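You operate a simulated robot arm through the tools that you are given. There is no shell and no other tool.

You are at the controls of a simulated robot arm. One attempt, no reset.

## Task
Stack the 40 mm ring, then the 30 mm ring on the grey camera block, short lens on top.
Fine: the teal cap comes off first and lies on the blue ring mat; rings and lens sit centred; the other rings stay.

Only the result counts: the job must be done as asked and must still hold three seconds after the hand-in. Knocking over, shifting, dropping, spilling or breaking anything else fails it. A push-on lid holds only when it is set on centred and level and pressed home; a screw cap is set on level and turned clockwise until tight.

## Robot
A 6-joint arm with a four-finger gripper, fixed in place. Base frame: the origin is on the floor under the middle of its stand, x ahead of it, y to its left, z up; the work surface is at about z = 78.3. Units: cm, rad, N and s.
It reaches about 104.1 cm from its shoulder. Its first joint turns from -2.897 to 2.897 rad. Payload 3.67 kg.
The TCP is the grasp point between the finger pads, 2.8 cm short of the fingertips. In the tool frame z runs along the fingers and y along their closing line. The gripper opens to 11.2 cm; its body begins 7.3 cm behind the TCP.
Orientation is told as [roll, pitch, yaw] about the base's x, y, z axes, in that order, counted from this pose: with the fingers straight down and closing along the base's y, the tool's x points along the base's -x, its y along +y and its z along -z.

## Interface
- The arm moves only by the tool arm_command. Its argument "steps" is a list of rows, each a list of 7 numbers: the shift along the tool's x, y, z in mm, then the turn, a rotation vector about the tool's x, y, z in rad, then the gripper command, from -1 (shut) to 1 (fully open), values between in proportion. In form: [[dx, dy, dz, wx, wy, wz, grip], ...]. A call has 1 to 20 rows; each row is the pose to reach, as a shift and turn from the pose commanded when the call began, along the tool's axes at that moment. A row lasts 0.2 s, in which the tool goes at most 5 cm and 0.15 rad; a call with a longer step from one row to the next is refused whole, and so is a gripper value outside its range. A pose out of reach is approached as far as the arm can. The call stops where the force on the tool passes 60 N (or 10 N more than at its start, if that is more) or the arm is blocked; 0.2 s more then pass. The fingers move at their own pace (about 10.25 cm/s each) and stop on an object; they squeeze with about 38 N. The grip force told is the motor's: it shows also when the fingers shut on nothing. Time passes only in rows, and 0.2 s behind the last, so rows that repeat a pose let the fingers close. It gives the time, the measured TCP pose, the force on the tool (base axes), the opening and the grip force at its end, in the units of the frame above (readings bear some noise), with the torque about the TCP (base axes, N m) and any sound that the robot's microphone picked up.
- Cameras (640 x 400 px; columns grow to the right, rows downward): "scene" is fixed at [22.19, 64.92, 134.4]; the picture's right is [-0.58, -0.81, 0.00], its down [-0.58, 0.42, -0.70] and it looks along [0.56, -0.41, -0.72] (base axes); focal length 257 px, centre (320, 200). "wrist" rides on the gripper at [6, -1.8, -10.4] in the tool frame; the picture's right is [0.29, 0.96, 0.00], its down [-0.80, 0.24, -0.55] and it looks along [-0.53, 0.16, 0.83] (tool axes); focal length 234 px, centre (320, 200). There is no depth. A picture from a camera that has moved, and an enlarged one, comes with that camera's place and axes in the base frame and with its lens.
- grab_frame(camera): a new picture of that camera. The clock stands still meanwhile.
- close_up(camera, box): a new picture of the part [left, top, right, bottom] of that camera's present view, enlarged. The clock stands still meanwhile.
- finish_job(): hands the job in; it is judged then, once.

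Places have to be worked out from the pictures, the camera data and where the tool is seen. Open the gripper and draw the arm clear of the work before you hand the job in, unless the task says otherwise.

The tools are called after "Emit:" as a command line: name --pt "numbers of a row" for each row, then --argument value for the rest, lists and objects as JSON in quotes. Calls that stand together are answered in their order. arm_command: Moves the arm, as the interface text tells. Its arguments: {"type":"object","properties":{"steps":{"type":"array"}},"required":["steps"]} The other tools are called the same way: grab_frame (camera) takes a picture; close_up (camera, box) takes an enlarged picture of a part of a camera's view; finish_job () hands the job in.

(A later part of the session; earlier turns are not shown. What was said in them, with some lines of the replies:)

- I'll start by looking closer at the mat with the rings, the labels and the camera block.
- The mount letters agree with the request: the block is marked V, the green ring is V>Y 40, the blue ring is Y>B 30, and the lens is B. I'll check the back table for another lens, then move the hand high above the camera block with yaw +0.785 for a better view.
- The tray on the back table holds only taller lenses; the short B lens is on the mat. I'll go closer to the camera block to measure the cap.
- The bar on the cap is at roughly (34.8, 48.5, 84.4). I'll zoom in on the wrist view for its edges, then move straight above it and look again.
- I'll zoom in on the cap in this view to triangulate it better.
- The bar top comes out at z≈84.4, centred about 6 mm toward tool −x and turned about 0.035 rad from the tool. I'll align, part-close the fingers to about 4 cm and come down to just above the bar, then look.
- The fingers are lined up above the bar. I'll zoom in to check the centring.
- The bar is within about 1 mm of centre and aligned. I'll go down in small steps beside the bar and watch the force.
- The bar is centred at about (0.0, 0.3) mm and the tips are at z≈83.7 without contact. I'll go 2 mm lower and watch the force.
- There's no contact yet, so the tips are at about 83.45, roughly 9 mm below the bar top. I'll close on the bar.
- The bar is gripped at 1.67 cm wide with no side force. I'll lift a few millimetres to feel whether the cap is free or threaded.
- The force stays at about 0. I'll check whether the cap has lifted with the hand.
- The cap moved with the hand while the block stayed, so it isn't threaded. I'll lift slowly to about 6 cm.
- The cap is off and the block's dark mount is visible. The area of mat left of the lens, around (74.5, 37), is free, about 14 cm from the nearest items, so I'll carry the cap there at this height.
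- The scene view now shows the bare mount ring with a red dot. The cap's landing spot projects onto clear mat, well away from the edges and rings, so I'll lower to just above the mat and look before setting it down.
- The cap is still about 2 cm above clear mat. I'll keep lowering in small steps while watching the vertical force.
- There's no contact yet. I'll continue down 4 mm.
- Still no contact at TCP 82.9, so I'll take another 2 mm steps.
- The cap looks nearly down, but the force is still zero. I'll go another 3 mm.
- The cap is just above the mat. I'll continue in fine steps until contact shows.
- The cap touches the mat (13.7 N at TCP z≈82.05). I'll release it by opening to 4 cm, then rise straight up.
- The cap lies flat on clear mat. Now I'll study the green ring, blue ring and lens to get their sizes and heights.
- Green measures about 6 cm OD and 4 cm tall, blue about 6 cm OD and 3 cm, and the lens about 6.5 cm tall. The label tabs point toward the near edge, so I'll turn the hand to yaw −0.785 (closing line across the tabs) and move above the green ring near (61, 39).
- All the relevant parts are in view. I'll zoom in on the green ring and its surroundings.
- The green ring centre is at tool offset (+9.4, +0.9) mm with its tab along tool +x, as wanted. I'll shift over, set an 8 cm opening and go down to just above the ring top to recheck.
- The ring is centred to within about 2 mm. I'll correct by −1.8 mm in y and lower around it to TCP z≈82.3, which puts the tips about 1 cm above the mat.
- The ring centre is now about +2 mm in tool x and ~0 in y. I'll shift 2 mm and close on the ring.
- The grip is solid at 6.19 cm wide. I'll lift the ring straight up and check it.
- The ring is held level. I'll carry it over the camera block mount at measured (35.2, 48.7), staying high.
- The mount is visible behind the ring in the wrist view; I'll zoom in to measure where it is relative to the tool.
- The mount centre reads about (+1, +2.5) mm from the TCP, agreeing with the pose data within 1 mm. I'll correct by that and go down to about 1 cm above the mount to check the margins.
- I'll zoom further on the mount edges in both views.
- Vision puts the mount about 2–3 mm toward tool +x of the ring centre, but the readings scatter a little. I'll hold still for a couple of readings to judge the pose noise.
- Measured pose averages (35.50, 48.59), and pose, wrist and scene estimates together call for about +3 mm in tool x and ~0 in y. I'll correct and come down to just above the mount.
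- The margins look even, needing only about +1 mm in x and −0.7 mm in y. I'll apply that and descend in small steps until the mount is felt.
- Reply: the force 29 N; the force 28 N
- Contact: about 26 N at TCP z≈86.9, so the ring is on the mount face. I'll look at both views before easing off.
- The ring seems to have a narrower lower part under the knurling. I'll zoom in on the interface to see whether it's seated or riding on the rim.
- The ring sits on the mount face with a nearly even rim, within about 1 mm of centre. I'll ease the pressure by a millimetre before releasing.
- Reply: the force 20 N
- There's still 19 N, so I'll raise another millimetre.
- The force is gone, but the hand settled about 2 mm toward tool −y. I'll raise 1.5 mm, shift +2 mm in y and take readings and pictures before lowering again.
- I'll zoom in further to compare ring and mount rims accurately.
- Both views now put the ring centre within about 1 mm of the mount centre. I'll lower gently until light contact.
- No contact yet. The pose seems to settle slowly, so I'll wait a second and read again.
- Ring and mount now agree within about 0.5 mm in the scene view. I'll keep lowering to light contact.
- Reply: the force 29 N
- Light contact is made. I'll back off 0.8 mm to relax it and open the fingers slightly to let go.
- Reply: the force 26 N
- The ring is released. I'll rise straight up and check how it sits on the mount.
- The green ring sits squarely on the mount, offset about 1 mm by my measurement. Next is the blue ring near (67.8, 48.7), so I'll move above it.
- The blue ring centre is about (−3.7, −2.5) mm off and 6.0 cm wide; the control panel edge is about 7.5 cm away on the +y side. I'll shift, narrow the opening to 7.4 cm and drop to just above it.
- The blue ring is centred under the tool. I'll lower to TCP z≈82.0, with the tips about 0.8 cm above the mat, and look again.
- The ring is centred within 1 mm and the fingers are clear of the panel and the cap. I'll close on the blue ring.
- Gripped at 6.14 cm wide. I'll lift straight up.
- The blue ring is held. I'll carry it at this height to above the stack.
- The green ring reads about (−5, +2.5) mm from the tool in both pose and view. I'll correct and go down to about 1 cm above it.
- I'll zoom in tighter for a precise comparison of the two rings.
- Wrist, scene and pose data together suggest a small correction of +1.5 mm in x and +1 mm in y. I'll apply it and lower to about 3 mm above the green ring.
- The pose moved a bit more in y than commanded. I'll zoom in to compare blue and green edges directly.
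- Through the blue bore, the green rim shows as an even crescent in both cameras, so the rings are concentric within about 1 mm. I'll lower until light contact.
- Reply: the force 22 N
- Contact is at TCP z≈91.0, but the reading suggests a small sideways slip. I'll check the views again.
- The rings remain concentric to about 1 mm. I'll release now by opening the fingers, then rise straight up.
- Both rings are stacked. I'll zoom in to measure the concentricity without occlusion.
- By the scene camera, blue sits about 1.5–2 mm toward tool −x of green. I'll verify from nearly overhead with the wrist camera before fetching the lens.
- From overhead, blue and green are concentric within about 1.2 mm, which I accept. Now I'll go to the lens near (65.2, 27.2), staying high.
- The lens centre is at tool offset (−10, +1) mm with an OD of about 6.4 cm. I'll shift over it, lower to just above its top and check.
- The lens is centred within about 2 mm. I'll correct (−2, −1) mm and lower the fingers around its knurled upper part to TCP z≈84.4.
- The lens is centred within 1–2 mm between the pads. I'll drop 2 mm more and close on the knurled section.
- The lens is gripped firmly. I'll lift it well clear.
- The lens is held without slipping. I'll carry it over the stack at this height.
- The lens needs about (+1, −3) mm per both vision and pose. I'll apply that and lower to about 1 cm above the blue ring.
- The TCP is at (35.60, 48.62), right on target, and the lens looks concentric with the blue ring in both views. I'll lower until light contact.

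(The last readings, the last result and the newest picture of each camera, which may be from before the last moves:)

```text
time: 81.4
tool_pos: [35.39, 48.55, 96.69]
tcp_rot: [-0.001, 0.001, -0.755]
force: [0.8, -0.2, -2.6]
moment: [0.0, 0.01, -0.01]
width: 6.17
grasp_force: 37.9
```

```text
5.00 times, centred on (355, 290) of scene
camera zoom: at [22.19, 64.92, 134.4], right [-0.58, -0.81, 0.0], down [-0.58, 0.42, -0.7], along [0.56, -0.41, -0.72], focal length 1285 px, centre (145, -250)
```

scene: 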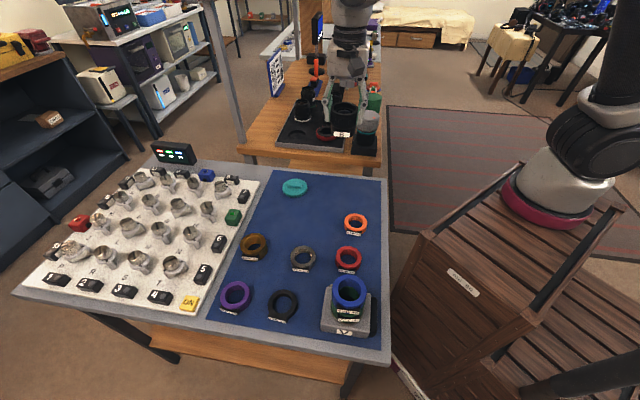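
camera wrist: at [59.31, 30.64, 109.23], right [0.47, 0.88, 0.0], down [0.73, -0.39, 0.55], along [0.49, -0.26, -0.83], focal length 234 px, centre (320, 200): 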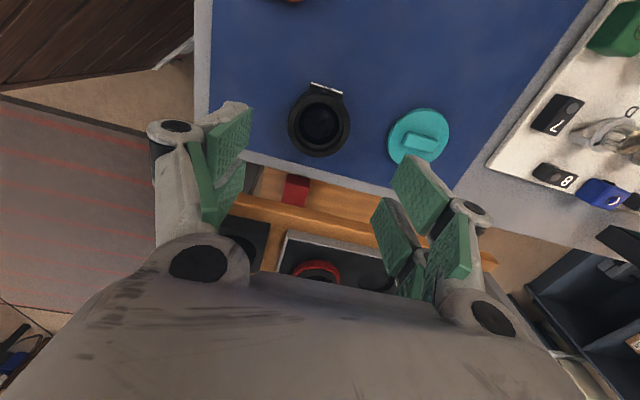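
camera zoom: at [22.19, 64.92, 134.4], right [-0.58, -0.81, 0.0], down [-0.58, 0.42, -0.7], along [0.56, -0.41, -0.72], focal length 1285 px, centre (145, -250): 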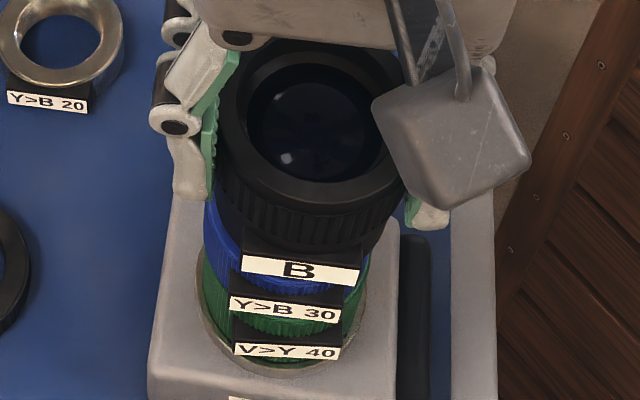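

No contact yet. I'll take a settled reading and a closer look at the lens-to-ring alignment.

Emit:
arm_command --pt "0 0 0 0 0 0 -0.2" --pt "0 0 0 0 0 0 -0.2"

Emit:
arm_command --pt "0 0 0 0 0 0 -0.2"

Emit:
close_up --camera "scene" --box '[330, 262, 376, 306]'

Emit:
close_up --camera "scene" --box '[330, 285, 376, 325]'

Emit:
close_up --camera "wrist" --box '[270, 60, 390, 150]'

```text
time: 82.0
tool_pos: [35.31, 48.51, 96.65]
tcp_rot: [0.002, -0.001, -0.754]
force: [-0.5, 0.3, -2.9]
moment: [0.0, 0.0, -0.02]
width: 6.13
grasp_force: 38.1
```

```text
time: 82.4
tool_pos: [35.52, 48.43, 96.66]
tcp_rot: [-0.001, 0.0, -0.753]
force: [0.0, 0.6, -2.5]
moment: [-0.01, 0.02, -0.02]
width: 6.17
grasp_force: 37.9
```

```text
9.09 times, centred on (353, 284) of scene
camera zoom: at [22.19, 64.92, 134.4], right [-0.58, -0.81, 0.0], down [-0.58, 0.42, -0.7], along [0.56, -0.41, -0.72], focal length 2336 px, centre (20, -564)
```

zoom: 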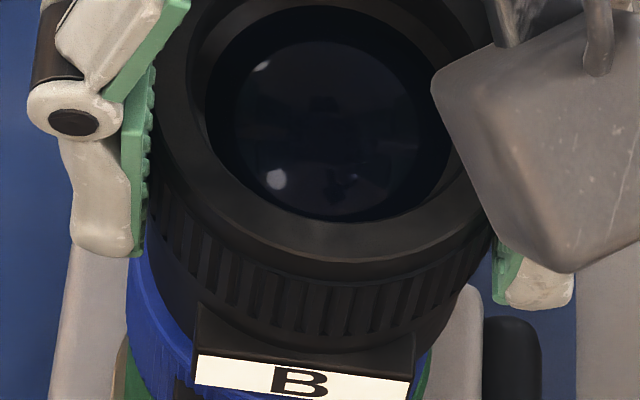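

```text
10.00 times, centred on (353, 305) of scene
camera zoom: at [22.19, 64.92, 134.4], right [-0.58, -0.81, 0.0], down [-0.58, 0.42, -0.7], along [0.56, -0.41, -0.72], focal length 2569 px, centre (-10, -850)
```

zoom: 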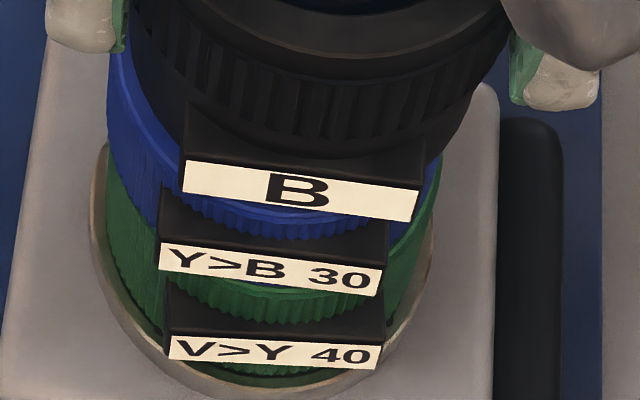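

```text
4.44 times, centred on (330, 105) of wrist
camera zoom: at [29.84, 51.46, 107.13], right [0.45, 0.9, 0.0], down [0.75, -0.37, 0.55], along [0.5, -0.25, -0.83], focal length 1041 px, centre (276, 622)
```

zoom: 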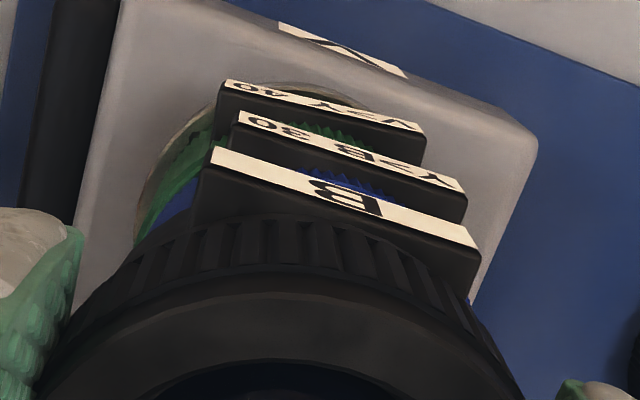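

The hand drifted about 2 mm toward tool −y (and ~1 mm +x) while descending. I'll correct (−1.2, +2.2) mm and re-read.

Emit:
arm_command --pt "-1.2 2.2 0 0 0 0 -0.2" --pt "-1.2 2.2 0 0 0 0 -0.2" --pt "-1.2 2.2 0 0 0 0 -0.2"

Emit:
arm_command --pt "0 0 0 0 0 0 -0.2" --pt "0 0 0 0 0 0 -0.2"

Emit:
arm_command --pt "0 0 0 0 0 0 -0.2"

Emit:
close_up --camera "scene" --box '[330, 285, 376, 325]'

Emit:
close_up --camera "scene" --box '[330, 262, 376, 306]'

Emit:
close_up --camera "wrist" --box '[270, 60, 390, 150]'

```text
time: 83.2
tool_pos: [35.71, 48.64, 96.73]
tcp_rot: [0.001, 0.002, -0.755]
force: [0.3, 0.1, -2.8]
moment: [0.0, -0.03, 0.02]
width: 6.12
grasp_force: 37.5
```

```text
time: 83.8
tool_pos: [35.66, 48.65, 96.81]
tcp_rot: [0.001, 0.003, -0.752]
force: [-0.1, 0.4, -2.3]
moment: [-0.02, -0.03, -0.01]
width: 6.17
grasp_force: 38.4
```

```text
time: 84.2
tool_pos: [35.66, 48.55, 96.85]
tcp_rot: [0.0, -0.001, -0.754]
force: [0.4, 0.2, -2.3]
moment: [0.0, 0.0, -0.01]
width: 6.09
grasp_force: 37.9
```

```text
10.00 times, centred on (353, 305) of scene
camera zoom: at [22.19, 64.92, 134.4], right [-0.58, -0.81, 0.0], down [-0.58, 0.42, -0.7], along [0.56, -0.41, -0.72], focal length 2569 px, centre (-10, -850)
```

zoom: 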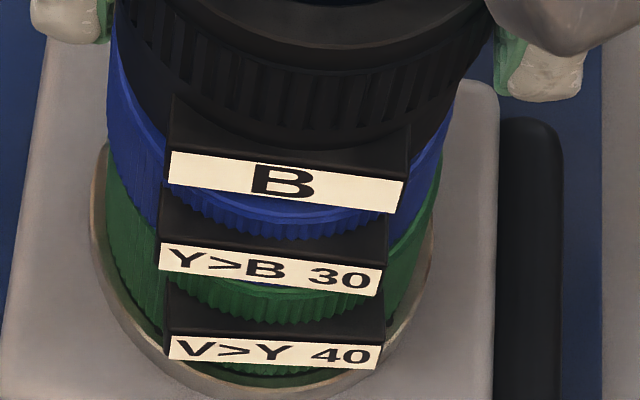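

```text
9.09 times, centred on (353, 284) of scene
camera zoom: at [22.19, 64.92, 134.4], right [-0.58, -0.81, 0.0], down [-0.58, 0.42, -0.7], along [0.56, -0.41, -0.72], focal length 2336 px, centre (20, -564)
```

zoom: 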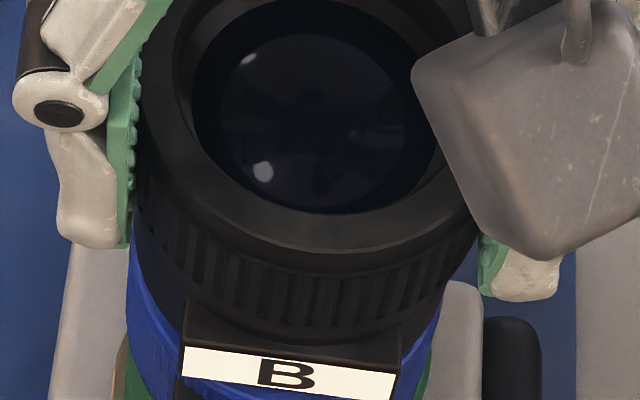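

```text
4.44 times, centred on (330, 105) of wrist
camera zoom: at [30.09, 51.57, 107.15], right [0.45, 0.9, 0.0], down [0.75, -0.37, 0.55], along [0.5, -0.25, -0.83], focal length 1041 px, centre (276, 622)
```

zoom: 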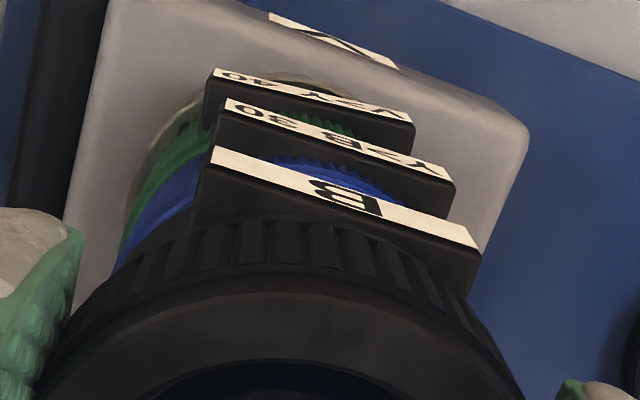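

I'll zoom in tightly on where the lens base meets the blue ring, left and right, to judge the lateral centring.

Emit:
close_up --camera "scene" --box '[338, 280, 358, 305]'

Emit:
close_up --camera "scene" --box '[362, 280, 382, 305]'

Emit:
grab_frame --camera "wrist"

```text
16.00 times, centred on (348, 292) of scene
camera zoom: at [22.19, 64.92, 134.4], right [-0.58, -0.81, 0.0], down [-0.58, 0.42, -0.7], along [0.56, -0.41, -0.72], focal length 4111 px, centre (-128, -1280)
```

zoom: 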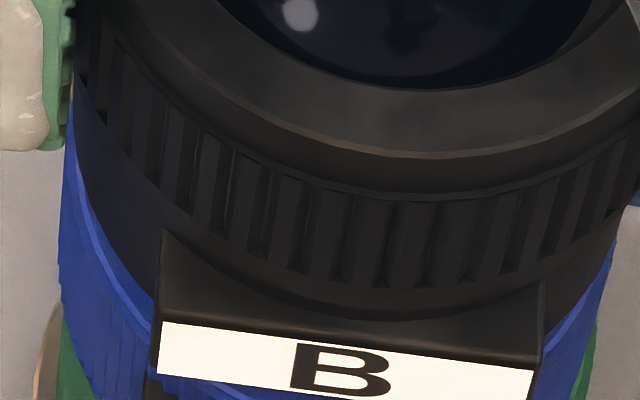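

```text
16.00 times, centred on (372, 292) of scene
camera zoom: at [22.19, 64.92, 134.4], right [-0.58, -0.81, 0.0], down [-0.58, 0.42, -0.7], along [0.56, -0.41, -0.72], focal length 4111 px, centre (-512, -1280)
```

zoom: 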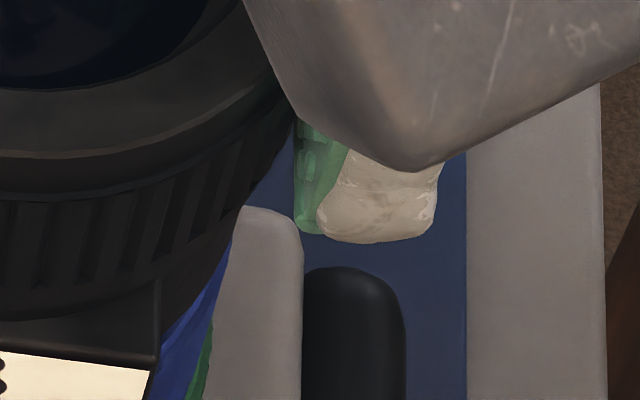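

```text
taken
camera wrist: at [30.09, 51.57, 107.15], right [0.45, 0.9, 0.0], down [0.75, -0.37, 0.55], along [0.5, -0.25, -0.83], focal length 234 px, centre (320, 200)
```

wrist: 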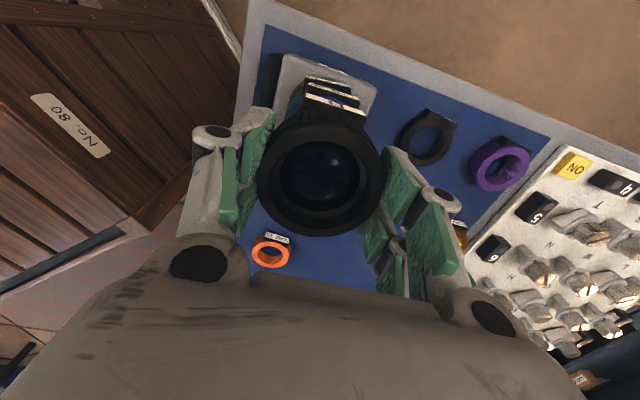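

The lens is centred over the blue ring within about 1 mm. I'll lower in small steps to light contact.

Emit:
arm_command --pt "0 0 1.5 0 0 0 -0.2" --pt "0 0 3 0 0 0 -0.2" --pt "0 0 3 0 0 0 -0.2"

Emit:
arm_command --pt "0 0 1 0 0 0 -0.2" --pt "0 0 1.5 0 0 0 -0.2" --pt "0 0 1.5 0 0 0 -0.2"

```text
time: 85.0
tool_pos: [35.58, 48.63, 96.48]
tcp_rot: [0.001, 0.0, -0.753]
force: [-0.5, 0.3, -2.7]
moment: [-0.01, -0.02, 0.0]
width: 6.17
grasp_force: 38.1
```

```text
time: 85.8
tool_pos: [35.64, 48.6, 96.34]
tcp_rot: [0.001, 0.002, -0.754]
force: [-0.5, 0.6, 7.2]
moment: [-0.06, 0.1, 0.0]
width: 6.13
grasp_force: 38.2
```

Light contact at TCP z≈96.3 (7 N), with position (35.6, 48.6). I'll check once more before letting go.

Emit:
close_up --camera "scene" --box '[325, 255, 385, 330]'

Emit:
close_up --camera "scene" --box '[336, 282, 372, 310]'

Emit:
close_up --camera "wrist" --box '[240, 60, 400, 240]'

```text
5.33 times, centred on (355, 292) of scene
camera zoom: at [22.19, 64.92, 134.4], right [-0.58, -0.81, 0.0], down [-0.58, 0.42, -0.7], along [0.56, -0.41, -0.72], focal length 1370 px, centre (133, -293)
```

zoom: 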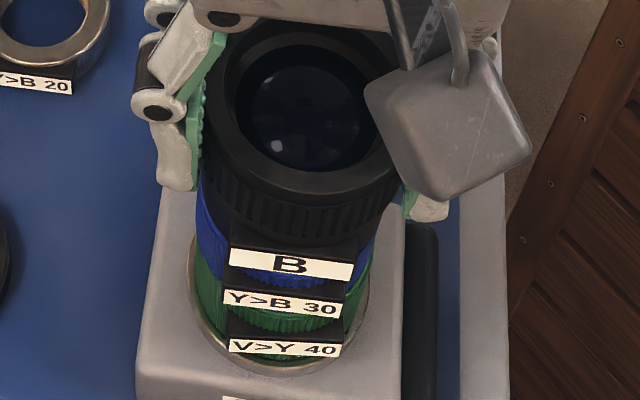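

```text
14.29 times, centred on (354, 296) of scene
camera zoom: at [22.19, 64.92, 134.4], right [-0.58, -0.81, 0.0], down [-0.58, 0.42, -0.7], along [0.56, -0.41, -0.72], focal length 3670 px, centre (-166, -1171)
```

zoom: 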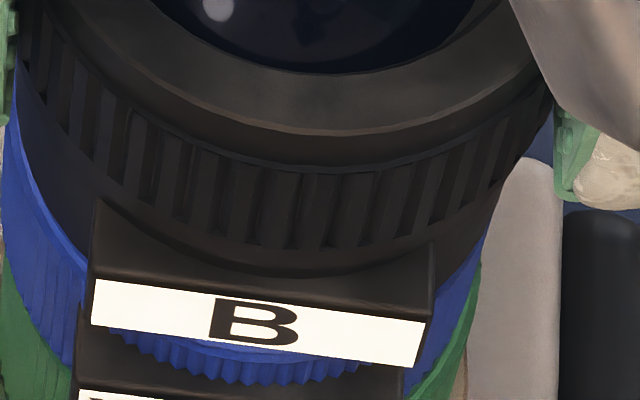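

```text
2.22 times, centred on (320, 150) of wrist
camera zoom: at [30.01, 51.55, 106.74], right [0.45, 0.9, 0.0], down [0.75, -0.37, 0.55], along [0.5, -0.24, -0.83], focal length 520 px, centre (320, 311)
```

zoom: 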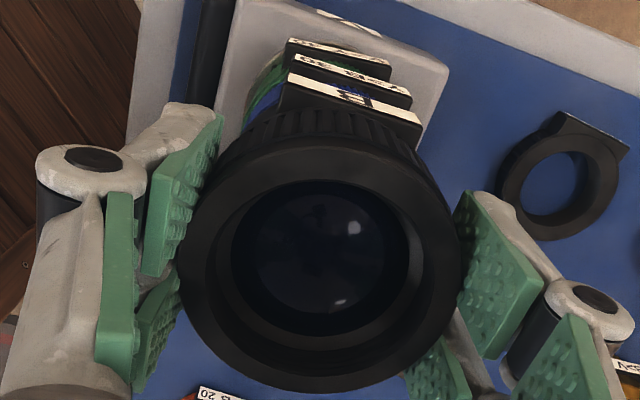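

The lens looks well centred on the stack. I'll release it and rise straight up.

Emit:
arm_command --pt "0 0 0 0 0 0 0.2" --pt "0 0 0 0 0 0 0.4" --pt "0 0 0 0 0 0 0.5" --pt "0 0 0 0 0 0 0.5"

Emit:
close_up --camera "wrist" --box '[210, 60, 430, 240]'

Emit:
close_up --camera "scene" --box '[325, 255, 385, 330]'

```text
time: 86.8
tool_pos: [35.63, 48.61, 96.33]
tcp_rot: [0.001, 0.001, -0.755]
force: [-0.8, -0.6, -0.8]
moment: [0.01, 0.01, 0.0]
width: 8.41
grasp_force: 0.1
```

```text
2.22 times, centred on (320, 150) of wrist
camera zoom: at [30.02, 51.54, 106.69], right [0.45, 0.9, 0.0], down [0.75, -0.37, 0.55], along [0.5, -0.25, -0.83], focal length 520 px, centre (320, 311)
```

zoom: 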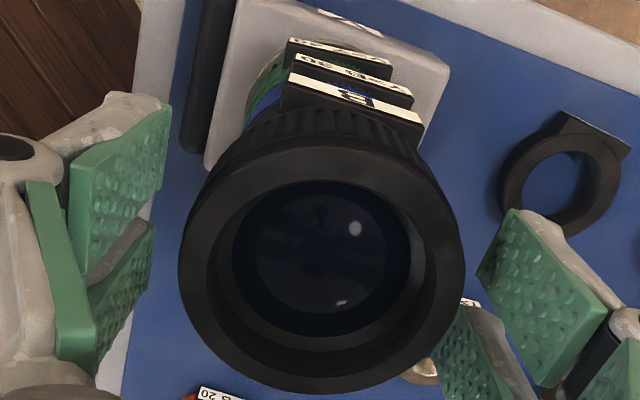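

```text
5.33 times, centred on (355, 292) of scene
camera zoom: at [22.19, 64.92, 134.4], right [-0.58, -0.81, 0.0], down [-0.58, 0.42, -0.7], along [0.56, -0.41, -0.72], focal length 1370 px, centre (133, -293)
```

zoom: 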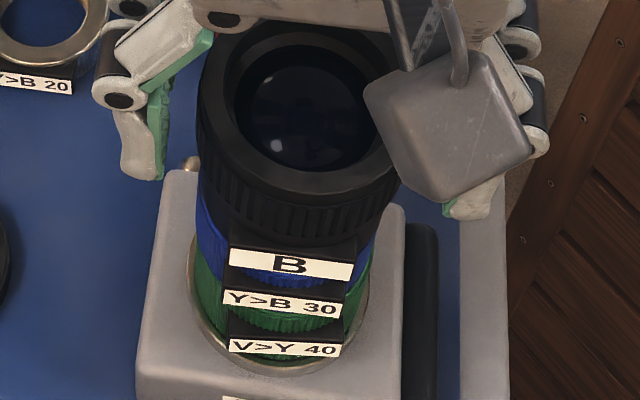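

The lens stands freely with the pads clear on both sides. I'll raise the hand straight up and draw it away toward the base.

Emit:
arm_command --pt "0 0 -10 0 0 0 0.5" --pt "0 0 -35 0 0 0 0.5" --pt "0 0 -70 0 0 0 0.5" --pt "0 0 -105 0 0 0 0.5" --pt "-40 0 -120 0 0 0 0.5" --pt "-80 0 -120 0 0 0 0.5" --pt "-120 -20 -120 0 0 0 0.5" --pt "-150 -50 -120 0 0 0 0.5" --pt "-150 -50 -120 0 0 0 0.5"

Emit:
grab_frame --camera "scene"

Emit:
close_up --camera "scene" --box '[320, 250, 390, 345]'

Emit:
close_up --camera "scene" --box '[330, 255, 380, 295]'

Emit:
close_up --camera "scene" --box '[330, 285, 380, 335]'

```text
time: 88.8
tool_pos: [43.06, 34.51, 108.28]
tcp_rot: [0.0, -0.001, -0.753]
force: [0.7, 0.1, -0.3]
moment: [-0.05, -0.01, 0.0]
width: 8.42
grasp_force: 0.1
```

```text
taken
```

scene: 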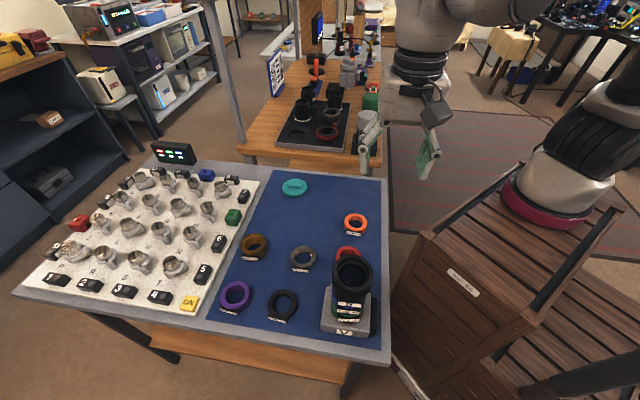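

```text
4.21 times, centred on (355, 298) of scene
camera zoom: at [22.19, 64.92, 134.4], right [-0.58, -0.81, 0.0], down [-0.58, 0.42, -0.7], along [0.56, -0.41, -0.72], focal length 1082 px, centre (173, -210)
```

zoom: 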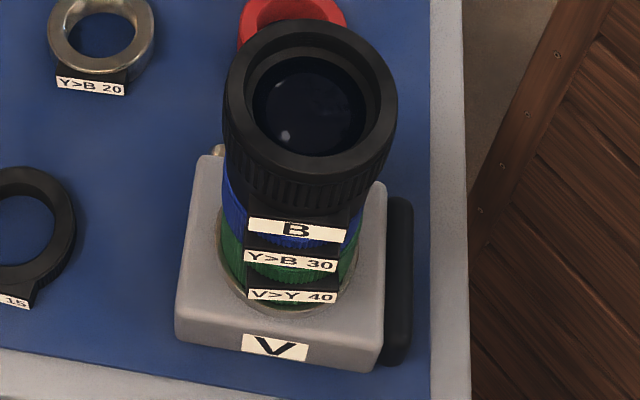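

```text
10.00 times, centred on (355, 275) of scene
camera zoom: at [22.19, 64.92, 134.4], right [-0.58, -0.81, 0.0], down [-0.58, 0.42, -0.7], along [0.56, -0.41, -0.72], focal length 2569 px, centre (-30, -550)
```

zoom: 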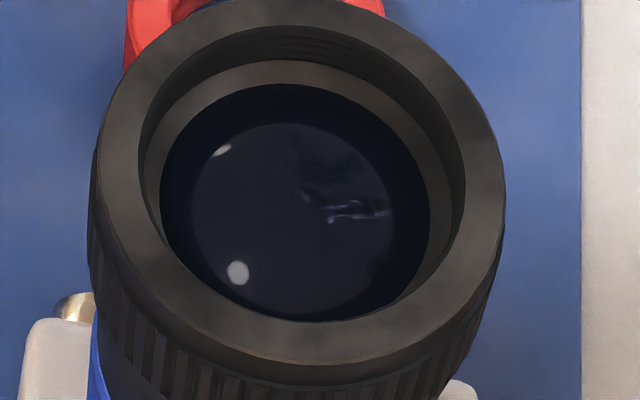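

```text
8.00 times, centred on (355, 310) of scene
camera zoom: at [22.19, 64.92, 134.4], right [-0.58, -0.81, 0.0], down [-0.58, 0.42, -0.7], along [0.56, -0.41, -0.72], focal length 2055 px, centre (40, -680)
```

zoom: 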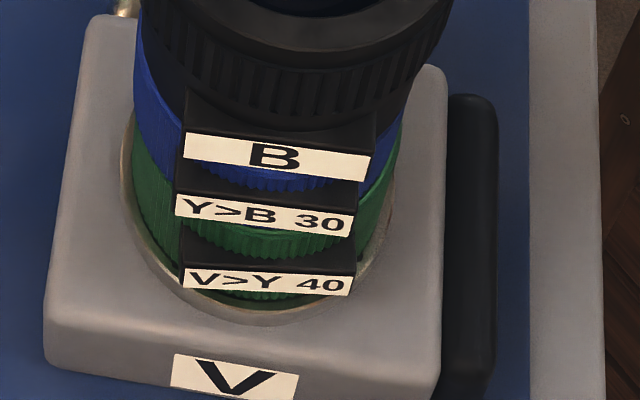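

All parts measure within 1–2 mm of a common axis, and the block and other rings are where they were. I'll open fully, draw the arm further clear, and take a last look for stability.

Emit:
arm_command --pt "-17 -18 -10 0 0 0 0.7" --pt "-34 -36 -20 0 0 0 1" --pt "-51 -54 -35 0 0 0 1" --pt "-68 -73 -50 0 0 0 1" --pt "-68 -73 -50 0 0 0 1" --pt "-68 -73 -50 0 0 0 1" --pt "-68 -73 -50 0 0 0 1" --pt "-68 -73 -50 0 0 0 1"

Emit:
grab_frame --camera "scene"

Emit:
close_up --camera "scene" --box '[210, 160, 400, 350]'

```text
time: 90.6
tool_pos: [42.99, 24.76, 113.24]
tcp_rot: [0.0, 0.001, -0.755]
force: [0.2, 0.3, 0.4]
moment: [0.04, -0.01, -0.03]
width: 11.19
grasp_force: 0.1
```

```text
taken
```

scene: 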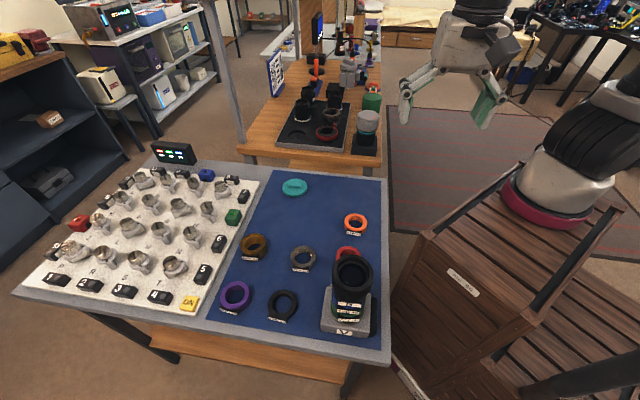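

```text
2.11 times, centred on (305, 255) of scene
camera zoom: at [22.19, 64.92, 134.4], right [-0.58, -0.81, 0.0], down [-0.58, 0.42, -0.7], along [0.56, -0.41, -0.72], focal length 541 px, centre (352, 84)
```

zoom: 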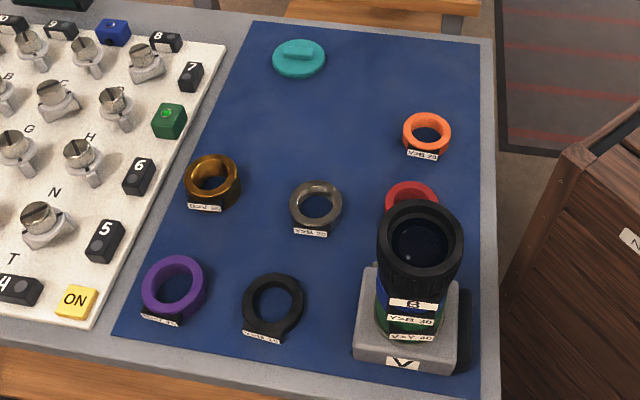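

The stack (green V>Y 40, blue Y>B 30, lens B) stands steady on the camera block. The cap lies on the blue mat, the other rings haven't moved, and the open hand is clear, so I'm handing the job in.

Emit:
finish_job

```text
The job is handed in.
```

The job is handed in. The green 40 mm ring, then the blue 30 mm ring, then the short lens are stacked on the grey camera block. I don't have the judge's verdict.

- **Cap:** the teal cap came off first and lies flat on the blue ring mat, clear of the other rings.
- **Centring:** from the camera views, the rings and lens sit within about 1–2 mm of the block's mount axis. They rest on one another under light contact; I did not press them home.
- **Everything else:** the camera block and the other rings look to be in their starting positions, and the stack looked steady in the last picture. The gripper is open and the arm is drawn clear of the table.
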